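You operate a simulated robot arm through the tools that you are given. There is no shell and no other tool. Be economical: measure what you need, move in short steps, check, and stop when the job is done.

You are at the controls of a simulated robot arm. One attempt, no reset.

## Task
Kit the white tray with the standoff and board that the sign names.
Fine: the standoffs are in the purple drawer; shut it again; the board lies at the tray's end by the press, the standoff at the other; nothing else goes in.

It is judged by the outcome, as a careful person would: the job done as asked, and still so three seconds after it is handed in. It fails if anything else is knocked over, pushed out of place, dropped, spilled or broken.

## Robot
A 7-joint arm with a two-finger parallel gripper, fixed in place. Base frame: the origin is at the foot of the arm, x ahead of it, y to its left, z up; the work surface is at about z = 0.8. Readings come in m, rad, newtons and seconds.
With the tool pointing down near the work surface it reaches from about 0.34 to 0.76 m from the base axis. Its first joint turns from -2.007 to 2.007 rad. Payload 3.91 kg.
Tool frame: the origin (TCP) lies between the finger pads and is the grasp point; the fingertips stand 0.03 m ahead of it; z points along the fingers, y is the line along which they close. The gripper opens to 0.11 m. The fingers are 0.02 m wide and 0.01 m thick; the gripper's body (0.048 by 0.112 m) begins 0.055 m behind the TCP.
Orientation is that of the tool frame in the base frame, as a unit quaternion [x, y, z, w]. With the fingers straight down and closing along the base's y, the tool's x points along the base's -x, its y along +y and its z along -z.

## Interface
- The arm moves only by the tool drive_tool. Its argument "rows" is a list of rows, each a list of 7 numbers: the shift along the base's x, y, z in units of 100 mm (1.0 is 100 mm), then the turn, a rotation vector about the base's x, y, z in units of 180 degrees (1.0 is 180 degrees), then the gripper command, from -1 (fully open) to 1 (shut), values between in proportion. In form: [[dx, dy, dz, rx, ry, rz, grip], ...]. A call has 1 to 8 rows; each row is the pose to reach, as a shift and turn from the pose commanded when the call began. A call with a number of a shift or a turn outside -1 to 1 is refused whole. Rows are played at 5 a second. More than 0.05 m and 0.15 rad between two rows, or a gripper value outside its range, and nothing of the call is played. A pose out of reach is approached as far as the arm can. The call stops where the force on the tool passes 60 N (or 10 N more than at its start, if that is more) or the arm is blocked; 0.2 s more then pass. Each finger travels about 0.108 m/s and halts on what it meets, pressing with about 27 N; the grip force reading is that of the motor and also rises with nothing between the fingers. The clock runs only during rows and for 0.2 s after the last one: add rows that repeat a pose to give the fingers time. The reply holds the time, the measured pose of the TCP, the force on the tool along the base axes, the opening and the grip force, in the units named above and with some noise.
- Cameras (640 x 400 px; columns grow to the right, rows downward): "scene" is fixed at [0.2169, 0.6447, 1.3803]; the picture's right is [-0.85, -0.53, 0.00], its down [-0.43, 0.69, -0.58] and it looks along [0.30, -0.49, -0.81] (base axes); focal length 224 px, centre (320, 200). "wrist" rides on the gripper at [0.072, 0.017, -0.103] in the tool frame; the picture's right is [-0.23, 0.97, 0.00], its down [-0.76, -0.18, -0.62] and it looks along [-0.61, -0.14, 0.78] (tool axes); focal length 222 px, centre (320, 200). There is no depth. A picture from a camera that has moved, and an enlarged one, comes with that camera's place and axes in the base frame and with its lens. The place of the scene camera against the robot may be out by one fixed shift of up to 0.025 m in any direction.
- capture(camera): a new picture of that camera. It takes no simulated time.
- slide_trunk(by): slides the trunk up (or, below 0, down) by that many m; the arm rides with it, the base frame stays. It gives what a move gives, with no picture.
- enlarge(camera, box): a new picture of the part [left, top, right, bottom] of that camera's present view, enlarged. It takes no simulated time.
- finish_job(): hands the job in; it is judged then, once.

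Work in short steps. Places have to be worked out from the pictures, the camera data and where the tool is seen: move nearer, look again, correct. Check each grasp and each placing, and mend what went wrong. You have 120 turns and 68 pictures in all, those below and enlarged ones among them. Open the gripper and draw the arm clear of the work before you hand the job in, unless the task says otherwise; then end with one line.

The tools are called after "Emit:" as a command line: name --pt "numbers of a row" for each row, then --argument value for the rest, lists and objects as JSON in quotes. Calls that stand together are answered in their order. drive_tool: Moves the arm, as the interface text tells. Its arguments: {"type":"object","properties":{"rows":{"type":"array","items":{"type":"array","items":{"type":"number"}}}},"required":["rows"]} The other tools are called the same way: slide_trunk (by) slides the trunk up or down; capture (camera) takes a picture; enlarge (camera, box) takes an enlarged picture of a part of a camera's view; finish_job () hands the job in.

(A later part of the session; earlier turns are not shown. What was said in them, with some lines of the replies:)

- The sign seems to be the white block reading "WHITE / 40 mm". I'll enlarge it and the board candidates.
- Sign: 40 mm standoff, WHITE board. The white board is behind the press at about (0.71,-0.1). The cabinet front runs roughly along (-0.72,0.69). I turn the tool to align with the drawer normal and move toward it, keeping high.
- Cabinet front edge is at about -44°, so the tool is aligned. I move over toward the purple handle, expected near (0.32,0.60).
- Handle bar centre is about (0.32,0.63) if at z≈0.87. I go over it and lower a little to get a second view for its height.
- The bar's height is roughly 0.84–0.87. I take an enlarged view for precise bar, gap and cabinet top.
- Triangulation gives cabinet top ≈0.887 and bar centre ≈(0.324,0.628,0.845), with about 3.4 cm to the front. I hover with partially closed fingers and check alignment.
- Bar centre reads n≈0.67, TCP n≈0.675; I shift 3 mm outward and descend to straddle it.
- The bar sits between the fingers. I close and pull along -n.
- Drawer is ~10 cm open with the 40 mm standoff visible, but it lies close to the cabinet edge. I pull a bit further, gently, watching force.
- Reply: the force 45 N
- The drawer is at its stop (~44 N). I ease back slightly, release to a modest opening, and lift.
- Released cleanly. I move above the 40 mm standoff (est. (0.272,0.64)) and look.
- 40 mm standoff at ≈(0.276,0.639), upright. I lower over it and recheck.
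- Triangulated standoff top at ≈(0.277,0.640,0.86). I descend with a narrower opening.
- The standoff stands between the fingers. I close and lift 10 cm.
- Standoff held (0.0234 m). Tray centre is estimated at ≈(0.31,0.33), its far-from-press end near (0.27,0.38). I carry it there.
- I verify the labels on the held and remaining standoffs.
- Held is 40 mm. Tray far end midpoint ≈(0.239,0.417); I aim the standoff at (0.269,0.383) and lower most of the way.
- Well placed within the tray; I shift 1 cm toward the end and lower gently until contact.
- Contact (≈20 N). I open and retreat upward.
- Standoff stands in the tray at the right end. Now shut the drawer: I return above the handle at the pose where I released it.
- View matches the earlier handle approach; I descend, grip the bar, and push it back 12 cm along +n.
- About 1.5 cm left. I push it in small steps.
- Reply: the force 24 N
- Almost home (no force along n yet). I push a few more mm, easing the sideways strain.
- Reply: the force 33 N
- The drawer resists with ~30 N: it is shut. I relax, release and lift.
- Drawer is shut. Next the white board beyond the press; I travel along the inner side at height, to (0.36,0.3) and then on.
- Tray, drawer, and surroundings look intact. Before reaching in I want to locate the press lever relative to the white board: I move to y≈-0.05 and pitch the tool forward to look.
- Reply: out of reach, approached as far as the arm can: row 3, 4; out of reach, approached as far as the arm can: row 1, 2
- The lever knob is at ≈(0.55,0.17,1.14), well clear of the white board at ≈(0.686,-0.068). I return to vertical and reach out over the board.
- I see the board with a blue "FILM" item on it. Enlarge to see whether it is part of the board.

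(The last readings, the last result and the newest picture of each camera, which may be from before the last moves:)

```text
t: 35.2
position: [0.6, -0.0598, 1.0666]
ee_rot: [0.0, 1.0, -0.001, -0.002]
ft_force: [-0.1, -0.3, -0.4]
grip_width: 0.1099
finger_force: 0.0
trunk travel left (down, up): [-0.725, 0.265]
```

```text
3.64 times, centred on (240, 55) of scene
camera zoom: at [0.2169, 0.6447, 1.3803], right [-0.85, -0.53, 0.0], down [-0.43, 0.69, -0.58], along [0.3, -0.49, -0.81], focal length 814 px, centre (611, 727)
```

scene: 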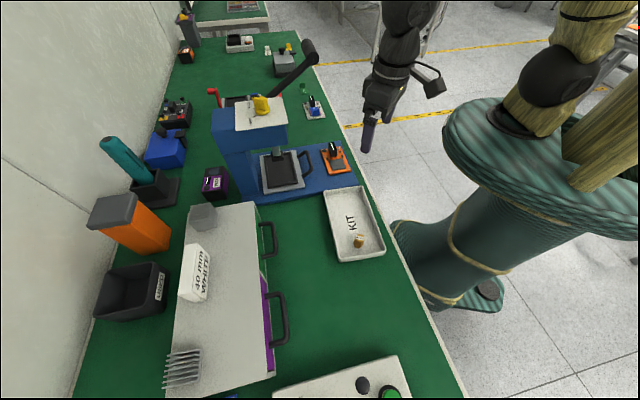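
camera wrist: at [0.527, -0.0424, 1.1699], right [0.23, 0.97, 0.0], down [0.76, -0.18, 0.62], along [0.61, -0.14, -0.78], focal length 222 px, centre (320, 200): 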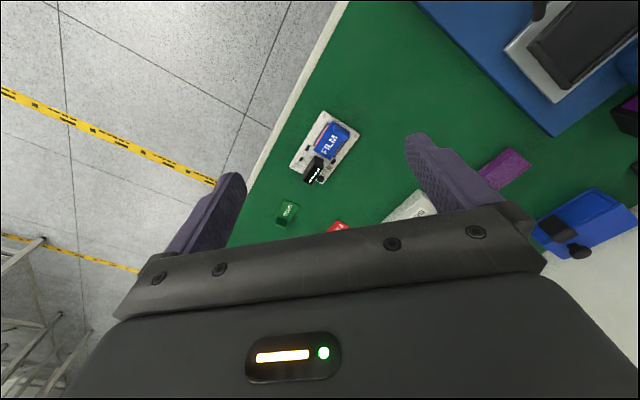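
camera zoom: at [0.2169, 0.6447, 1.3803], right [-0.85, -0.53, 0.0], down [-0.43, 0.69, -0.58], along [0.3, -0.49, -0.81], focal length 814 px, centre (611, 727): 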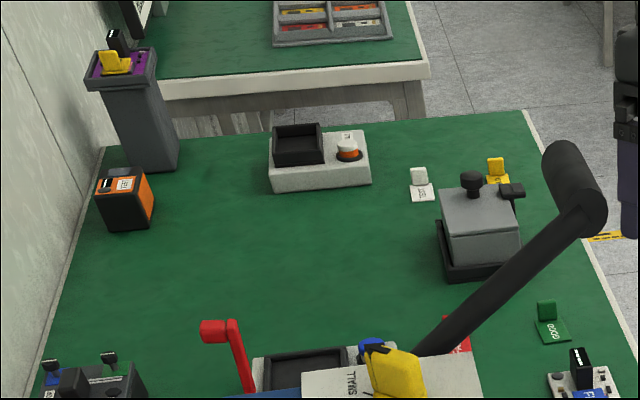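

Tags like GOOD/FAIL are loose, while the FILM covers the white board's pad and belongs with the board; I'll leave it undisturbed. Board ≈ centred (0.70,-0.077), long axis at -45°, ~0.117×0.073. I yaw and lower for a closer look.

Emit:
drive_tool --pt "0.1 0 -0.15 0 0 -0.042 -1" --pt "0.2 0 -0.3 0 0 -0.084 -1" --pt "0.3 0 -0.45 0 0 -0.126 -1" --pt "0.4 0 -0.6 0 0 -0.168 -1" --pt "0.5 0.0 -0.75 0 0 -0.21 -1" --pt "0.6 0.1 -0.9 0 0 -0.25 -1"

Emit:
capture --camera "wrist"

Emit:
enlarge --camera "wrist" --box '[240, 80, 420, 220]'

```text
t: 36.6
position: [0.6596, -0.0483, 0.9764]
ee_rot: [0.384, 0.923, 0.0, 0.001]
ft_force: [0.2, -0.9, 0.8]
grip_width: 0.1101
finger_force: 0.1
trunk travel left (down, up): [-0.725, 0.265]
```

```text
30 pictures are left
camera wrist: at [0.6196, 0.0155, 1.0801], right [0.85, 0.53, 0.0], down [0.41, -0.66, 0.62], along [0.33, -0.53, -0.78], focal length 222 px, centre (320, 200)
```

wrist: 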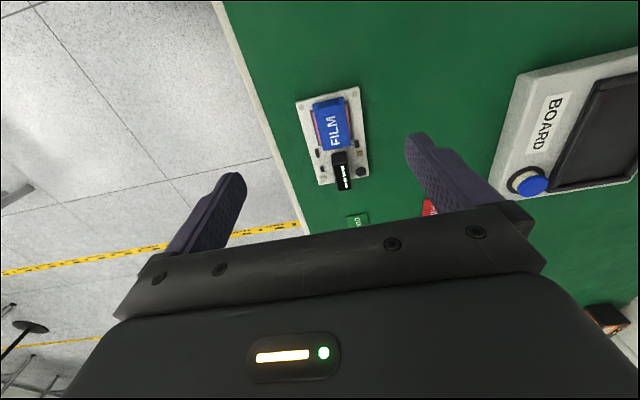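

```text
2.86 times, centred on (330, 150) of wrist
camera zoom: at [0.6196, 0.0155, 1.0801], right [0.85, 0.53, 0.0], down [0.41, -0.66, 0.62], along [0.33, -0.53, -0.78], focal length 635 px, centre (291, 343)
```

zoom: 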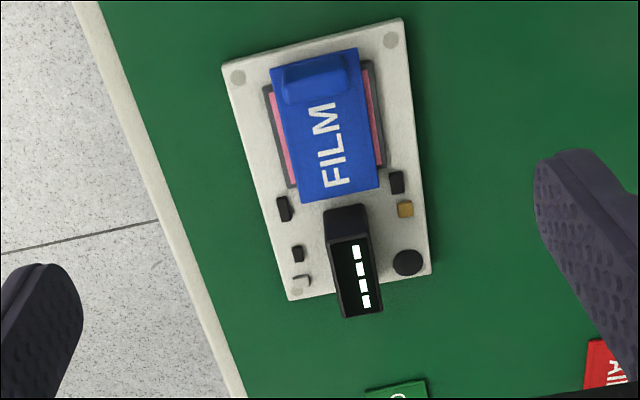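

The tall black block (≈18 mm wide along n, 42 mm along e, top z≈0.842) makes a good grip that needs no side clearance in the tray. I hover over it at (0.721,-0.095).

Emit:
drive_tool --pt "0.3 -0.23 0 0 0 0 0" --pt "0.61 -0.47 0 0 0 0 0.2" --pt "0.61 -0.47 -0.4 0 0 0 0.2" --pt "0.61 -0.47 -0.76 0 0 0 0.2"

Emit:
capture --camera "wrist"

Emit:
enlarge --camera "wrist" --box '[240, 80, 420, 240]'

```text
t: 37.6
position: [0.7221, -0.1003, 0.9007]
ee_rot: [0.383, 0.924, 0.001, 0.001]
ft_force: [0.3, -0.9, 0.1]
grip_width: 0.044
finger_force: 0.2
trunk travel left (down, up): [-0.725, 0.265]
```

```text
28 pictures are left
camera wrist: at [0.684, -0.0364, 1.0046], right [0.85, 0.53, 0.0], down [0.41, -0.66, 0.62], along [0.33, -0.53, -0.78], focal length 222 px, centre (320, 200)
```

wrist: 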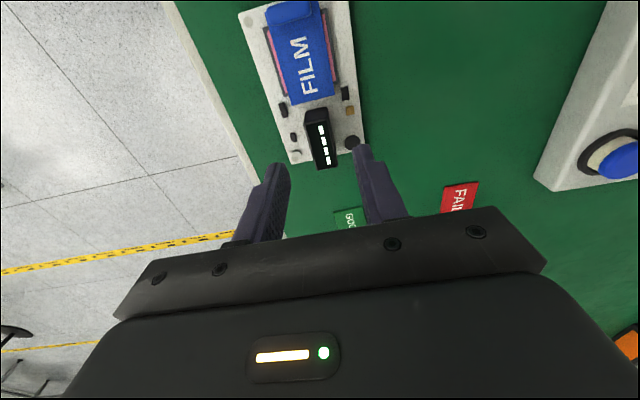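

```text
2.50 times, centred on (330, 160) of wrist
camera zoom: at [0.684, -0.0364, 1.0046], right [0.85, 0.53, 0.0], down [0.41, -0.66, 0.62], along [0.33, -0.53, -0.78], focal length 555 px, centre (295, 300)
```

zoom: 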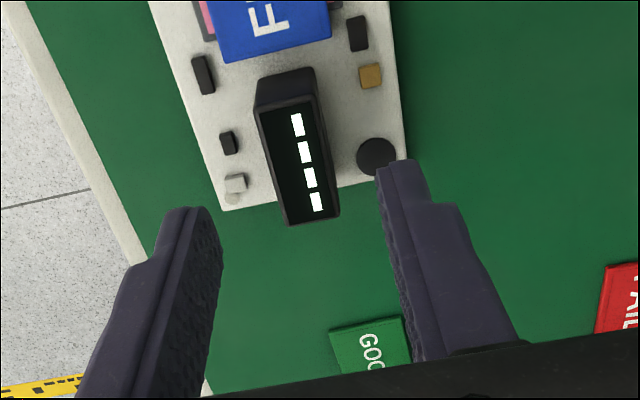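

Block centre confirmed ≈(0.725,-0.0997), top ≈0.845. I correct by (-1,+5) mm and descend to z≈0.854.

Emit:
drive_tool --pt "-0.01 0.05 0 0 0 0 0.4" --pt "-0.01 0.05 -0.2 0 0 0 0.4" --pt "-0.01 0.05 -0.35 0 0 0 0.4" --pt "-0.01 0.05 -0.46 0 0 0 0.4"

Emit:
enlarge --camera "wrist" --box '[240, 80, 420, 240]'

```text
t: 38.6
position: [0.7203, -0.0931, 0.8562]
ee_rot: [0.382, 0.924, 0.0, 0.0]
ft_force: [0.0, -0.8, -0.4]
grip_width: 0.033
finger_force: 0.1
trunk travel left (down, up): [-0.725, 0.265]
```

```text
2.50 times, centred on (330, 160) of wrist
camera zoom: at [0.6809, -0.0284, 0.9588], right [0.85, 0.53, 0.0], down [0.41, -0.66, 0.62], along [0.33, -0.53, -0.78], focal length 555 px, centre (295, 300)
```

zoom: 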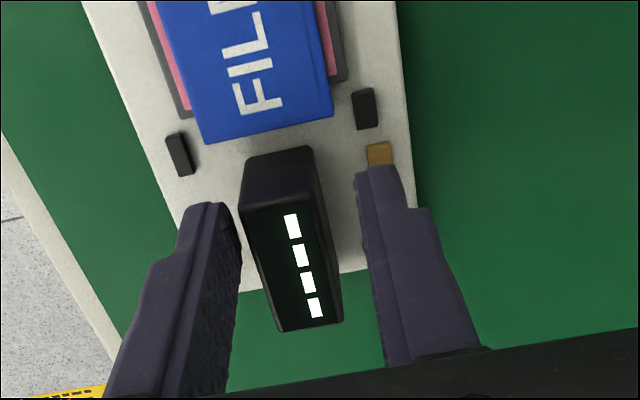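

Fingers straddle the block clear of the film. I lower 3 mm, close and lift slightly.

Emit:
drive_tool --pt "0 0 -0.03 0 0 0 0.4" --pt "0 0 -0.03 0 0 0 1" --pt "0 0 -0.03 0 0 0 1" --pt "0 0 -0.03 0 0 0 1" --pt "0 0 0.05 0 0 0 1" --pt "0 0 0.15 0 0 0 1" --pt "0 0 0.25 0 0 0 1"

Emit:
capture --camera "wrist"

```text
t: 40.2
position: [0.7203, -0.091, 0.8796]
ee_rot: [0.382, 0.924, 0.0, 0.0]
ft_force: [0.8, -1.2, -1.6]
grip_width: 0.0194
finger_force: 27.2
trunk travel left (down, up): [-0.725, 0.265]
```

```text
25 pictures are left
camera wrist: at [0.6806, -0.0276, 0.9826], right [0.85, 0.53, 0.0], down [0.41, -0.66, 0.62], along [0.33, -0.53, -0.78], focal length 222 px, centre (320, 200)
```

wrist: 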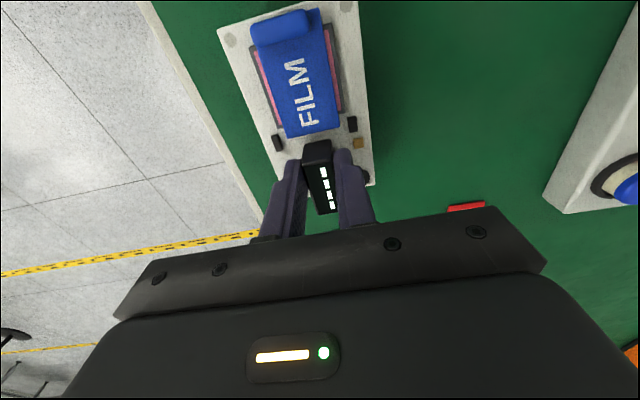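

Board is held level with film in place. I lift more and retract toward the robot.

Emit:
drive_tool --pt "0 0 0.2 0 0 0 1" --pt "0 0 0.45 0 0 0 1" --pt "0 0 0.7 0 0 0 1" --pt "-0.25 0 0.9 0 0 0 1" --pt "-0.5 0 1.0 0 0 0 1" --pt "-0.75 0 1.0 0 0 0 1" --pt "-1.0 0 1.0 0 0 0 1"

Emit:
drive_tool --pt "-0.25 0 0 0 0 0 1" --pt "-0.5 0.0 0 0 0 0 1" --pt "-0.75 0 0 0 0 0 1" --pt "-1.0 0.1 0 0 0 0 1"

Emit:
drive_tool --pt "-0.25 0.1 0 0 0 0 1" --pt "-0.5 0.3 0 0 0 0 1" --pt "-0.75 0.5 0 0 0 0 1" --pt "-1.0 0.7 0 0 0 0 1"

Emit:
capture --camera "wrist"

```text
t: 41.8
position: [0.6189, -0.0927, 0.9809]
ee_rot: [0.382, 0.924, 0.0, 0.0]
ft_force: [-0.7, -0.9, -1.0]
grip_width: 0.0191
finger_force: 27.0
trunk travel left (down, up): [-0.725, 0.265]
```

```text
t: 42.8
position: [0.5172, -0.0809, 0.9774]
ee_rot: [0.382, 0.924, 0.0, 0.0]
ft_force: [0.3, -0.3, -1.4]
grip_width: 0.0192
finger_force: 27.1
trunk travel left (down, up): [-0.725, 0.265]
```

```text
t: 43.8
position: [0.419, -0.0082, 0.9785]
ee_rot: [0.383, 0.924, 0.0, 0.0]
ft_force: [0.1, 0.1, -0.6]
grip_width: 0.0192
finger_force: 27.1
trunk travel left (down, up): [-0.725, 0.265]
```

```text
24 pictures are left
camera wrist: at [0.3802, 0.0543, 1.0825], right [0.85, 0.53, 0.0], down [0.41, -0.66, 0.62], along [0.33, -0.53, -0.78], focal length 222 px, centre (320, 200)
```

wrist: 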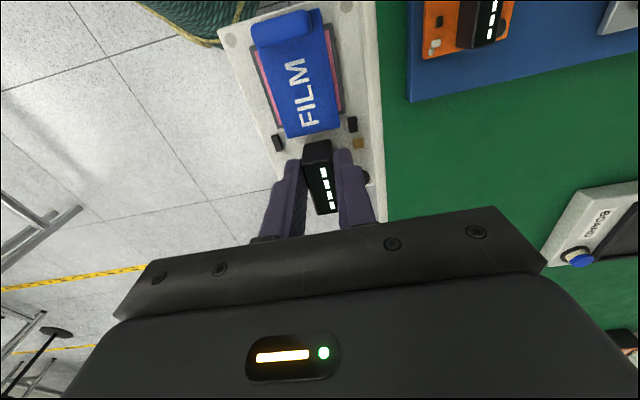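

Film and board steady. I continue to above the tray.

Emit:
drive_tool --pt "-0.12 0.25 0 0 0 0 1" --pt "-0.25 0.5 0 0 0 0 1" --pt "-0.37 0.75 0 0 0 0 1" --pt "-0.5 1.0 0 0 0 0 1"

Emit:
drive_tool --pt "0 0.25 0 0 0 0 1" --pt "-0.02 0.5 0 0 0 0 1" --pt "-0.04 0.75 0 0 0 0 1" --pt "-0.06 1.0 0 0 0 0 1"

Emit:
drive_tool --pt "-0.05 0.25 0 0 0 0 1" --pt "-0.1 0.5 0 0 0 0 1" --pt "-0.16 0.92 0 0 0 0 1"

Emit:
capture --camera "wrist"

Emit:
enlarge --camera "scene" --box '[290, 160, 420, 280]'

```text
t: 44.8
position: [0.3675, 0.0888, 0.9826]
ee_rot: [0.383, 0.924, 0.0, 0.0]
ft_force: [0.0, -0.5, -0.3]
grip_width: 0.0194
finger_force: 27.1
trunk travel left (down, up): [-0.725, 0.265]
```

```text
t: 45.8
position: [0.3663, 0.1878, 0.9801]
ee_rot: [0.383, 0.924, 0.0, 0.0]
ft_force: [0.3, 0.7, -1.3]
grip_width: 0.0193
finger_force: 27.0
trunk travel left (down, up): [-0.725, 0.265]
```

```text
t: 46.6
position: [0.3487, 0.2796, 0.9774]
ee_rot: [0.383, 0.924, -0.001, -0.001]
ft_force: [-0.4, 0.9, -1.6]
grip_width: 0.0194
finger_force: 27.1
trunk travel left (down, up): [-0.725, 0.265]
```

```text
23 pictures are left
camera wrist: at [0.3094, 0.3427, 1.0805], right [0.85, 0.53, 0.0], down [0.41, -0.66, 0.62], along [0.33, -0.53, -0.78], focal length 222 px, centre (320, 200)
```

wrist: 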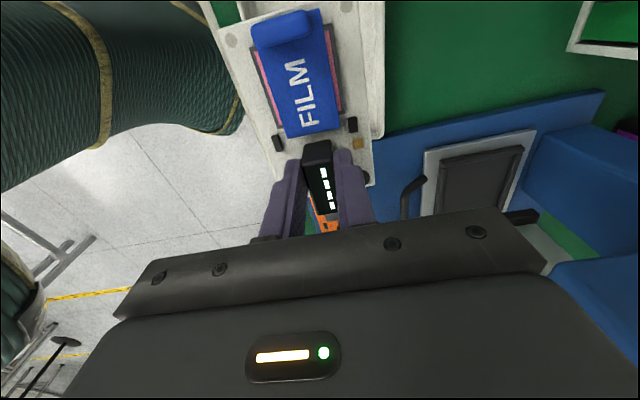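

```text
3.33 times, centred on (355, 220) of scene
camera zoom: at [0.2169, 0.6447, 1.3803], right [-0.85, -0.53, 0.0], down [-0.43, 0.69, -0.58], along [0.3, -0.49, -0.81], focal length 746 px, centre (203, 133)
```

zoom: 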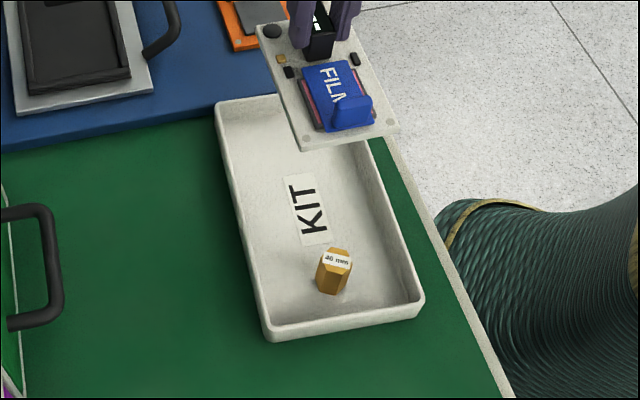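

I align: target board centre ≈(0.327,0.314), i.e. TCP ≈(0.343,0.297), yaw an extra -2.3°, and lower to just above the rim to check.

Emit:
drive_tool --pt "-0.03 0.08 0 0 0 -0.0064 1" --pt "-0.06 0.17 0 0 0 -0.0128 1" --pt "-0.06 0.17 -0.3 0 0 -0.0128 1" --pt "-0.06 0.17 -0.6 0 0 -0.0128 1" --pt "-0.06 0.17 -0.75 0 0 -0.0128 1"

Emit:
capture --camera "wrist"

Emit:
enlarge --camera "scene" --box '[300, 160, 420, 280]'

```text
t: 47.8
position: [0.3439, 0.2972, 0.903]
ee_rot: [0.401, 0.916, 0.0, -0.001]
ft_force: [0.3, -0.6, -0.9]
grip_width: 0.0195
finger_force: 27.2
trunk travel left (down, up): [-0.725, 0.265]
```

```text
21 pictures are left
camera wrist: at [0.3066, 0.3627, 1.0062], right [0.87, 0.49, 0.0], down [0.39, -0.68, 0.62], along [0.31, -0.54, -0.78], focal length 222 px, centre (320, 200)
```

wrist: 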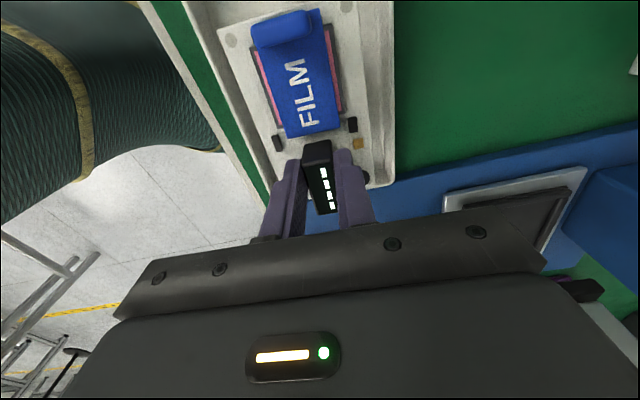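

```text
3.33 times, centred on (360, 220) of scene
camera zoom: at [0.2169, 0.6447, 1.3803], right [-0.85, -0.53, 0.0], down [-0.43, 0.69, -0.58], along [0.3, -0.49, -0.81], focal length 746 px, centre (187, 133)
```

zoom: 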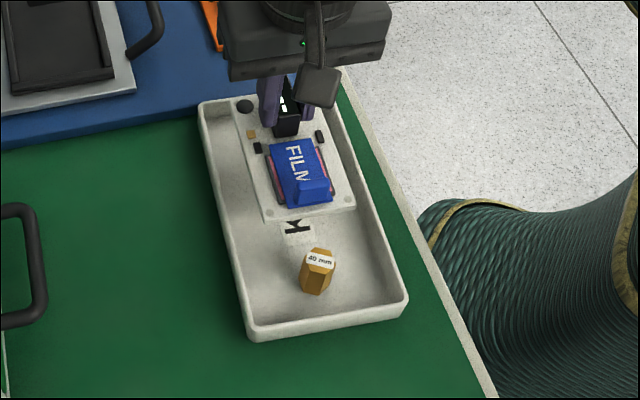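

Board is parallel with and inside the tray outline, clear of the standoff. I lower to near the floor, watching force.

Emit:
drive_tool --pt "-0.015 0.015 -0.15 0 0 0 1" --pt "-0.015 0.015 -0.28 0 0 0 1" --pt "-0.015 0.015 -0.38 0 0 0 1" --pt "-0.015 0.015 -0.42 0 0 0 1"

Emit:
capture --camera "wrist"

Emit:
enlarge --camera "scene" --box '[300, 160, 420, 280]'

```text
t: 48.8
position: [0.341, 0.2989, 0.8614]
ee_rot: [0.401, 0.916, 0.0, 0.0]
ft_force: [-0.2, 0.4, -0.7]
grip_width: 0.0193
finger_force: 26.9
trunk travel left (down, up): [-0.725, 0.265]
```

```text
19 pictures are left
camera wrist: at [0.3044, 0.3636, 0.9643], right [0.87, 0.49, 0.0], down [0.39, -0.68, 0.62], along [0.31, -0.54, -0.78], focal length 222 px, centre (320, 200)
```

wrist: 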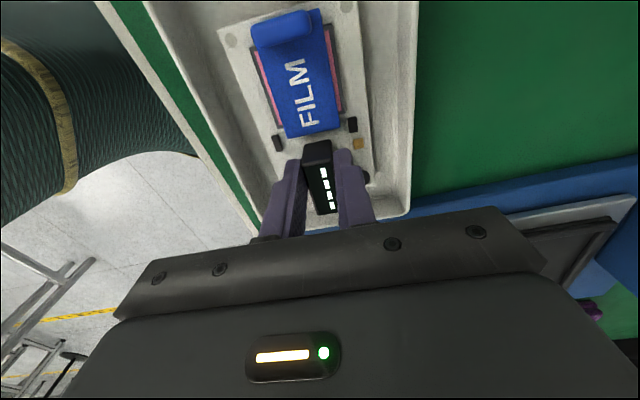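

```text
3.33 times, centred on (360, 220) of scene
camera zoom: at [0.2169, 0.6447, 1.3803], right [-0.85, -0.53, 0.0], down [-0.43, 0.69, -0.58], along [0.3, -0.49, -0.81], focal length 746 px, centre (187, 133)
```

zoom: 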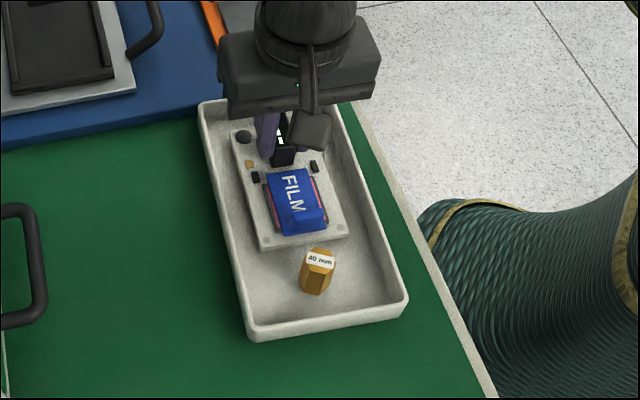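

Everything fits with margins. I lower the final millimetres.

Emit:
drive_tool --pt "0 0 -0.02 0 0 0 1" --pt "0 0 -0.035 0 0 0 1" --pt "0 0 -0.045 0 0 0 1"

```text
t: 49.6
position: [0.34, 0.2971, 0.8576]
ee_rot: [0.401, 0.916, 0.0, 0.0]
ft_force: [-0.2, 0.2, -1.8]
grip_width: 0.0196
finger_force: 27.3
trunk travel left (down, up): [-0.725, 0.265]
```

Emit:
drive_tool --pt "0 0 -0.01 0 0 0 1" --pt "0 0 -0.02 0 0 0 1" --pt "0 0 -0.03 0 0 0 1"

```text
t: 50.4
position: [0.3408, 0.2971, 0.855]
ee_rot: [0.4, 0.917, 0.001, 0.0]
ft_force: [-3.3, -2.2, 18.3]
grip_width: 0.0196
finger_force: 26.8
trunk travel left (down, up): [-0.725, 0.265]
```

Contact (~18 N). I ease 1 mm, open modestly, and lift straight up.

Emit:
drive_tool --pt "0 0 0.01 0 0 0 0.6" --pt "0 0 0.01 0 0 0 0.4" --pt "0 0 0.01 0 0 0 0.4" --pt "0 0 0.2 0 0 0 0.4" --pt "0 0 0.6 0 0 0 0.4" --pt "0 0 1.0 0 0 0 0.4"

Emit:
capture --camera "wrist"

```text
t: 51.8
position: [0.3432, 0.2963, 0.9545]
ee_rot: [0.401, 0.916, 0.0, -0.001]
ft_force: [0.4, 0.4, 0.0]
grip_width: 0.0329
finger_force: 0.0
trunk travel left (down, up): [-0.725, 0.265]
```

```text
17 pictures are left
camera wrist: at [0.3066, 0.3617, 1.0575], right [0.87, 0.49, 0.0], down [0.39, -0.68, 0.62], along [0.31, -0.54, -0.78], focal length 222 px, centre (320, 200)
```

wrist: 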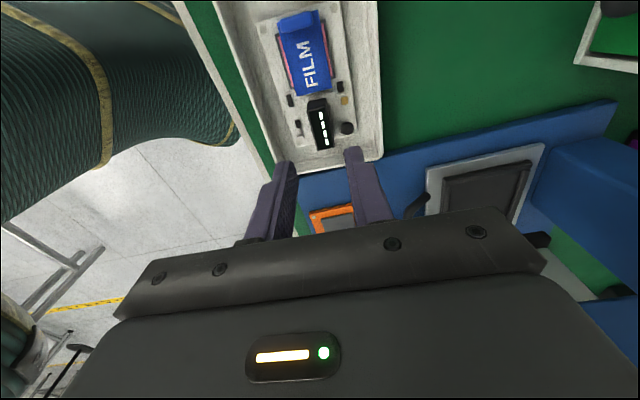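

Board sits flat in the tray. I draw the arm up and away and verify the scene.

Emit:
drive_tool --pt "0.0 -0.1 0.4 0 0 0 0" --pt "0.0 -0.4 0.8 0 0 0 -0.5" --pt "0.0 -0.7 1.0 0 0 0 -1" --pt "0 -1.0 1.0 0 0 0 -1"

Emit:
drive_tool --pt "0.0 -0.4 0 0 0 0 -1" --pt "0.0 -0.8 0 0 0 0 -1" --pt "0.0 -1.0 0 0 0 0 -1"

Emit:
capture --camera "scene"

Emit:
enlarge --camera "scene" --box '[240, 160, 420, 390]'

```text
t: 52.8
position: [0.3412, 0.1976, 1.0538]
ee_rot: [0.401, 0.916, 0.0, 0.0]
ft_force: [0.4, 1.2, 0.0]
grip_width: 0.11
finger_force: 0.1
trunk travel left (down, up): [-0.725, 0.265]
```

```text
t: 53.6
position: [0.3418, 0.101, 1.0536]
ee_rot: [0.401, 0.916, 0.0, 0.0]
ft_force: [0.6, 1.1, 0.1]
grip_width: 0.11
finger_force: 0.0
trunk travel left (down, up): [-0.725, 0.265]
```

```text
16 pictures are left
```

scene: 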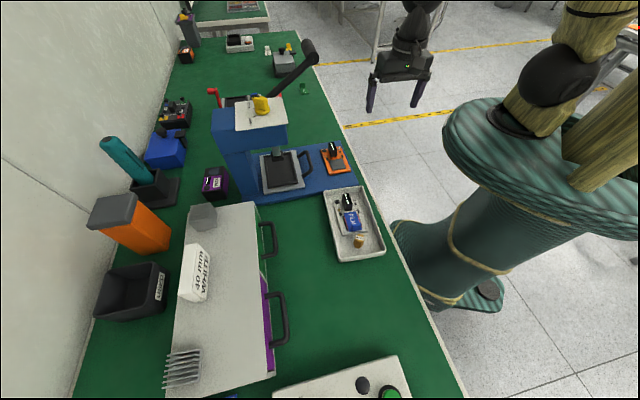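

```text
1.74 times, centred on (330, 275) of scene
camera zoom: at [0.2169, 0.6447, 1.3803], right [-0.85, -0.53, 0.0], down [-0.43, 0.69, -0.58], along [0.3, -0.49, -0.81], focal length 390 px, centre (303, 70)
```

zoom: 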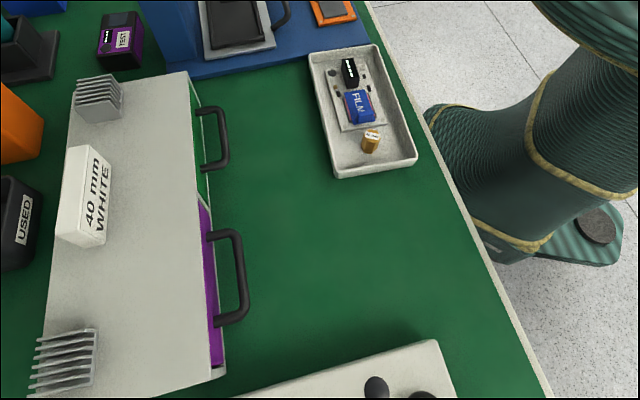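

The board is at the press end and the 40 mm standoff at the other. The drawer is shut and nothing else looks moved, so I'm handing the job in.

Emit:
finish_job

```text
The job is handed in.
```

The white tray now holds the white board at the press end and the 40 mm standoff upright at the other end. The purple drawer is shut. I left the blue "FILM" piece on the board, taking it as part of the board.
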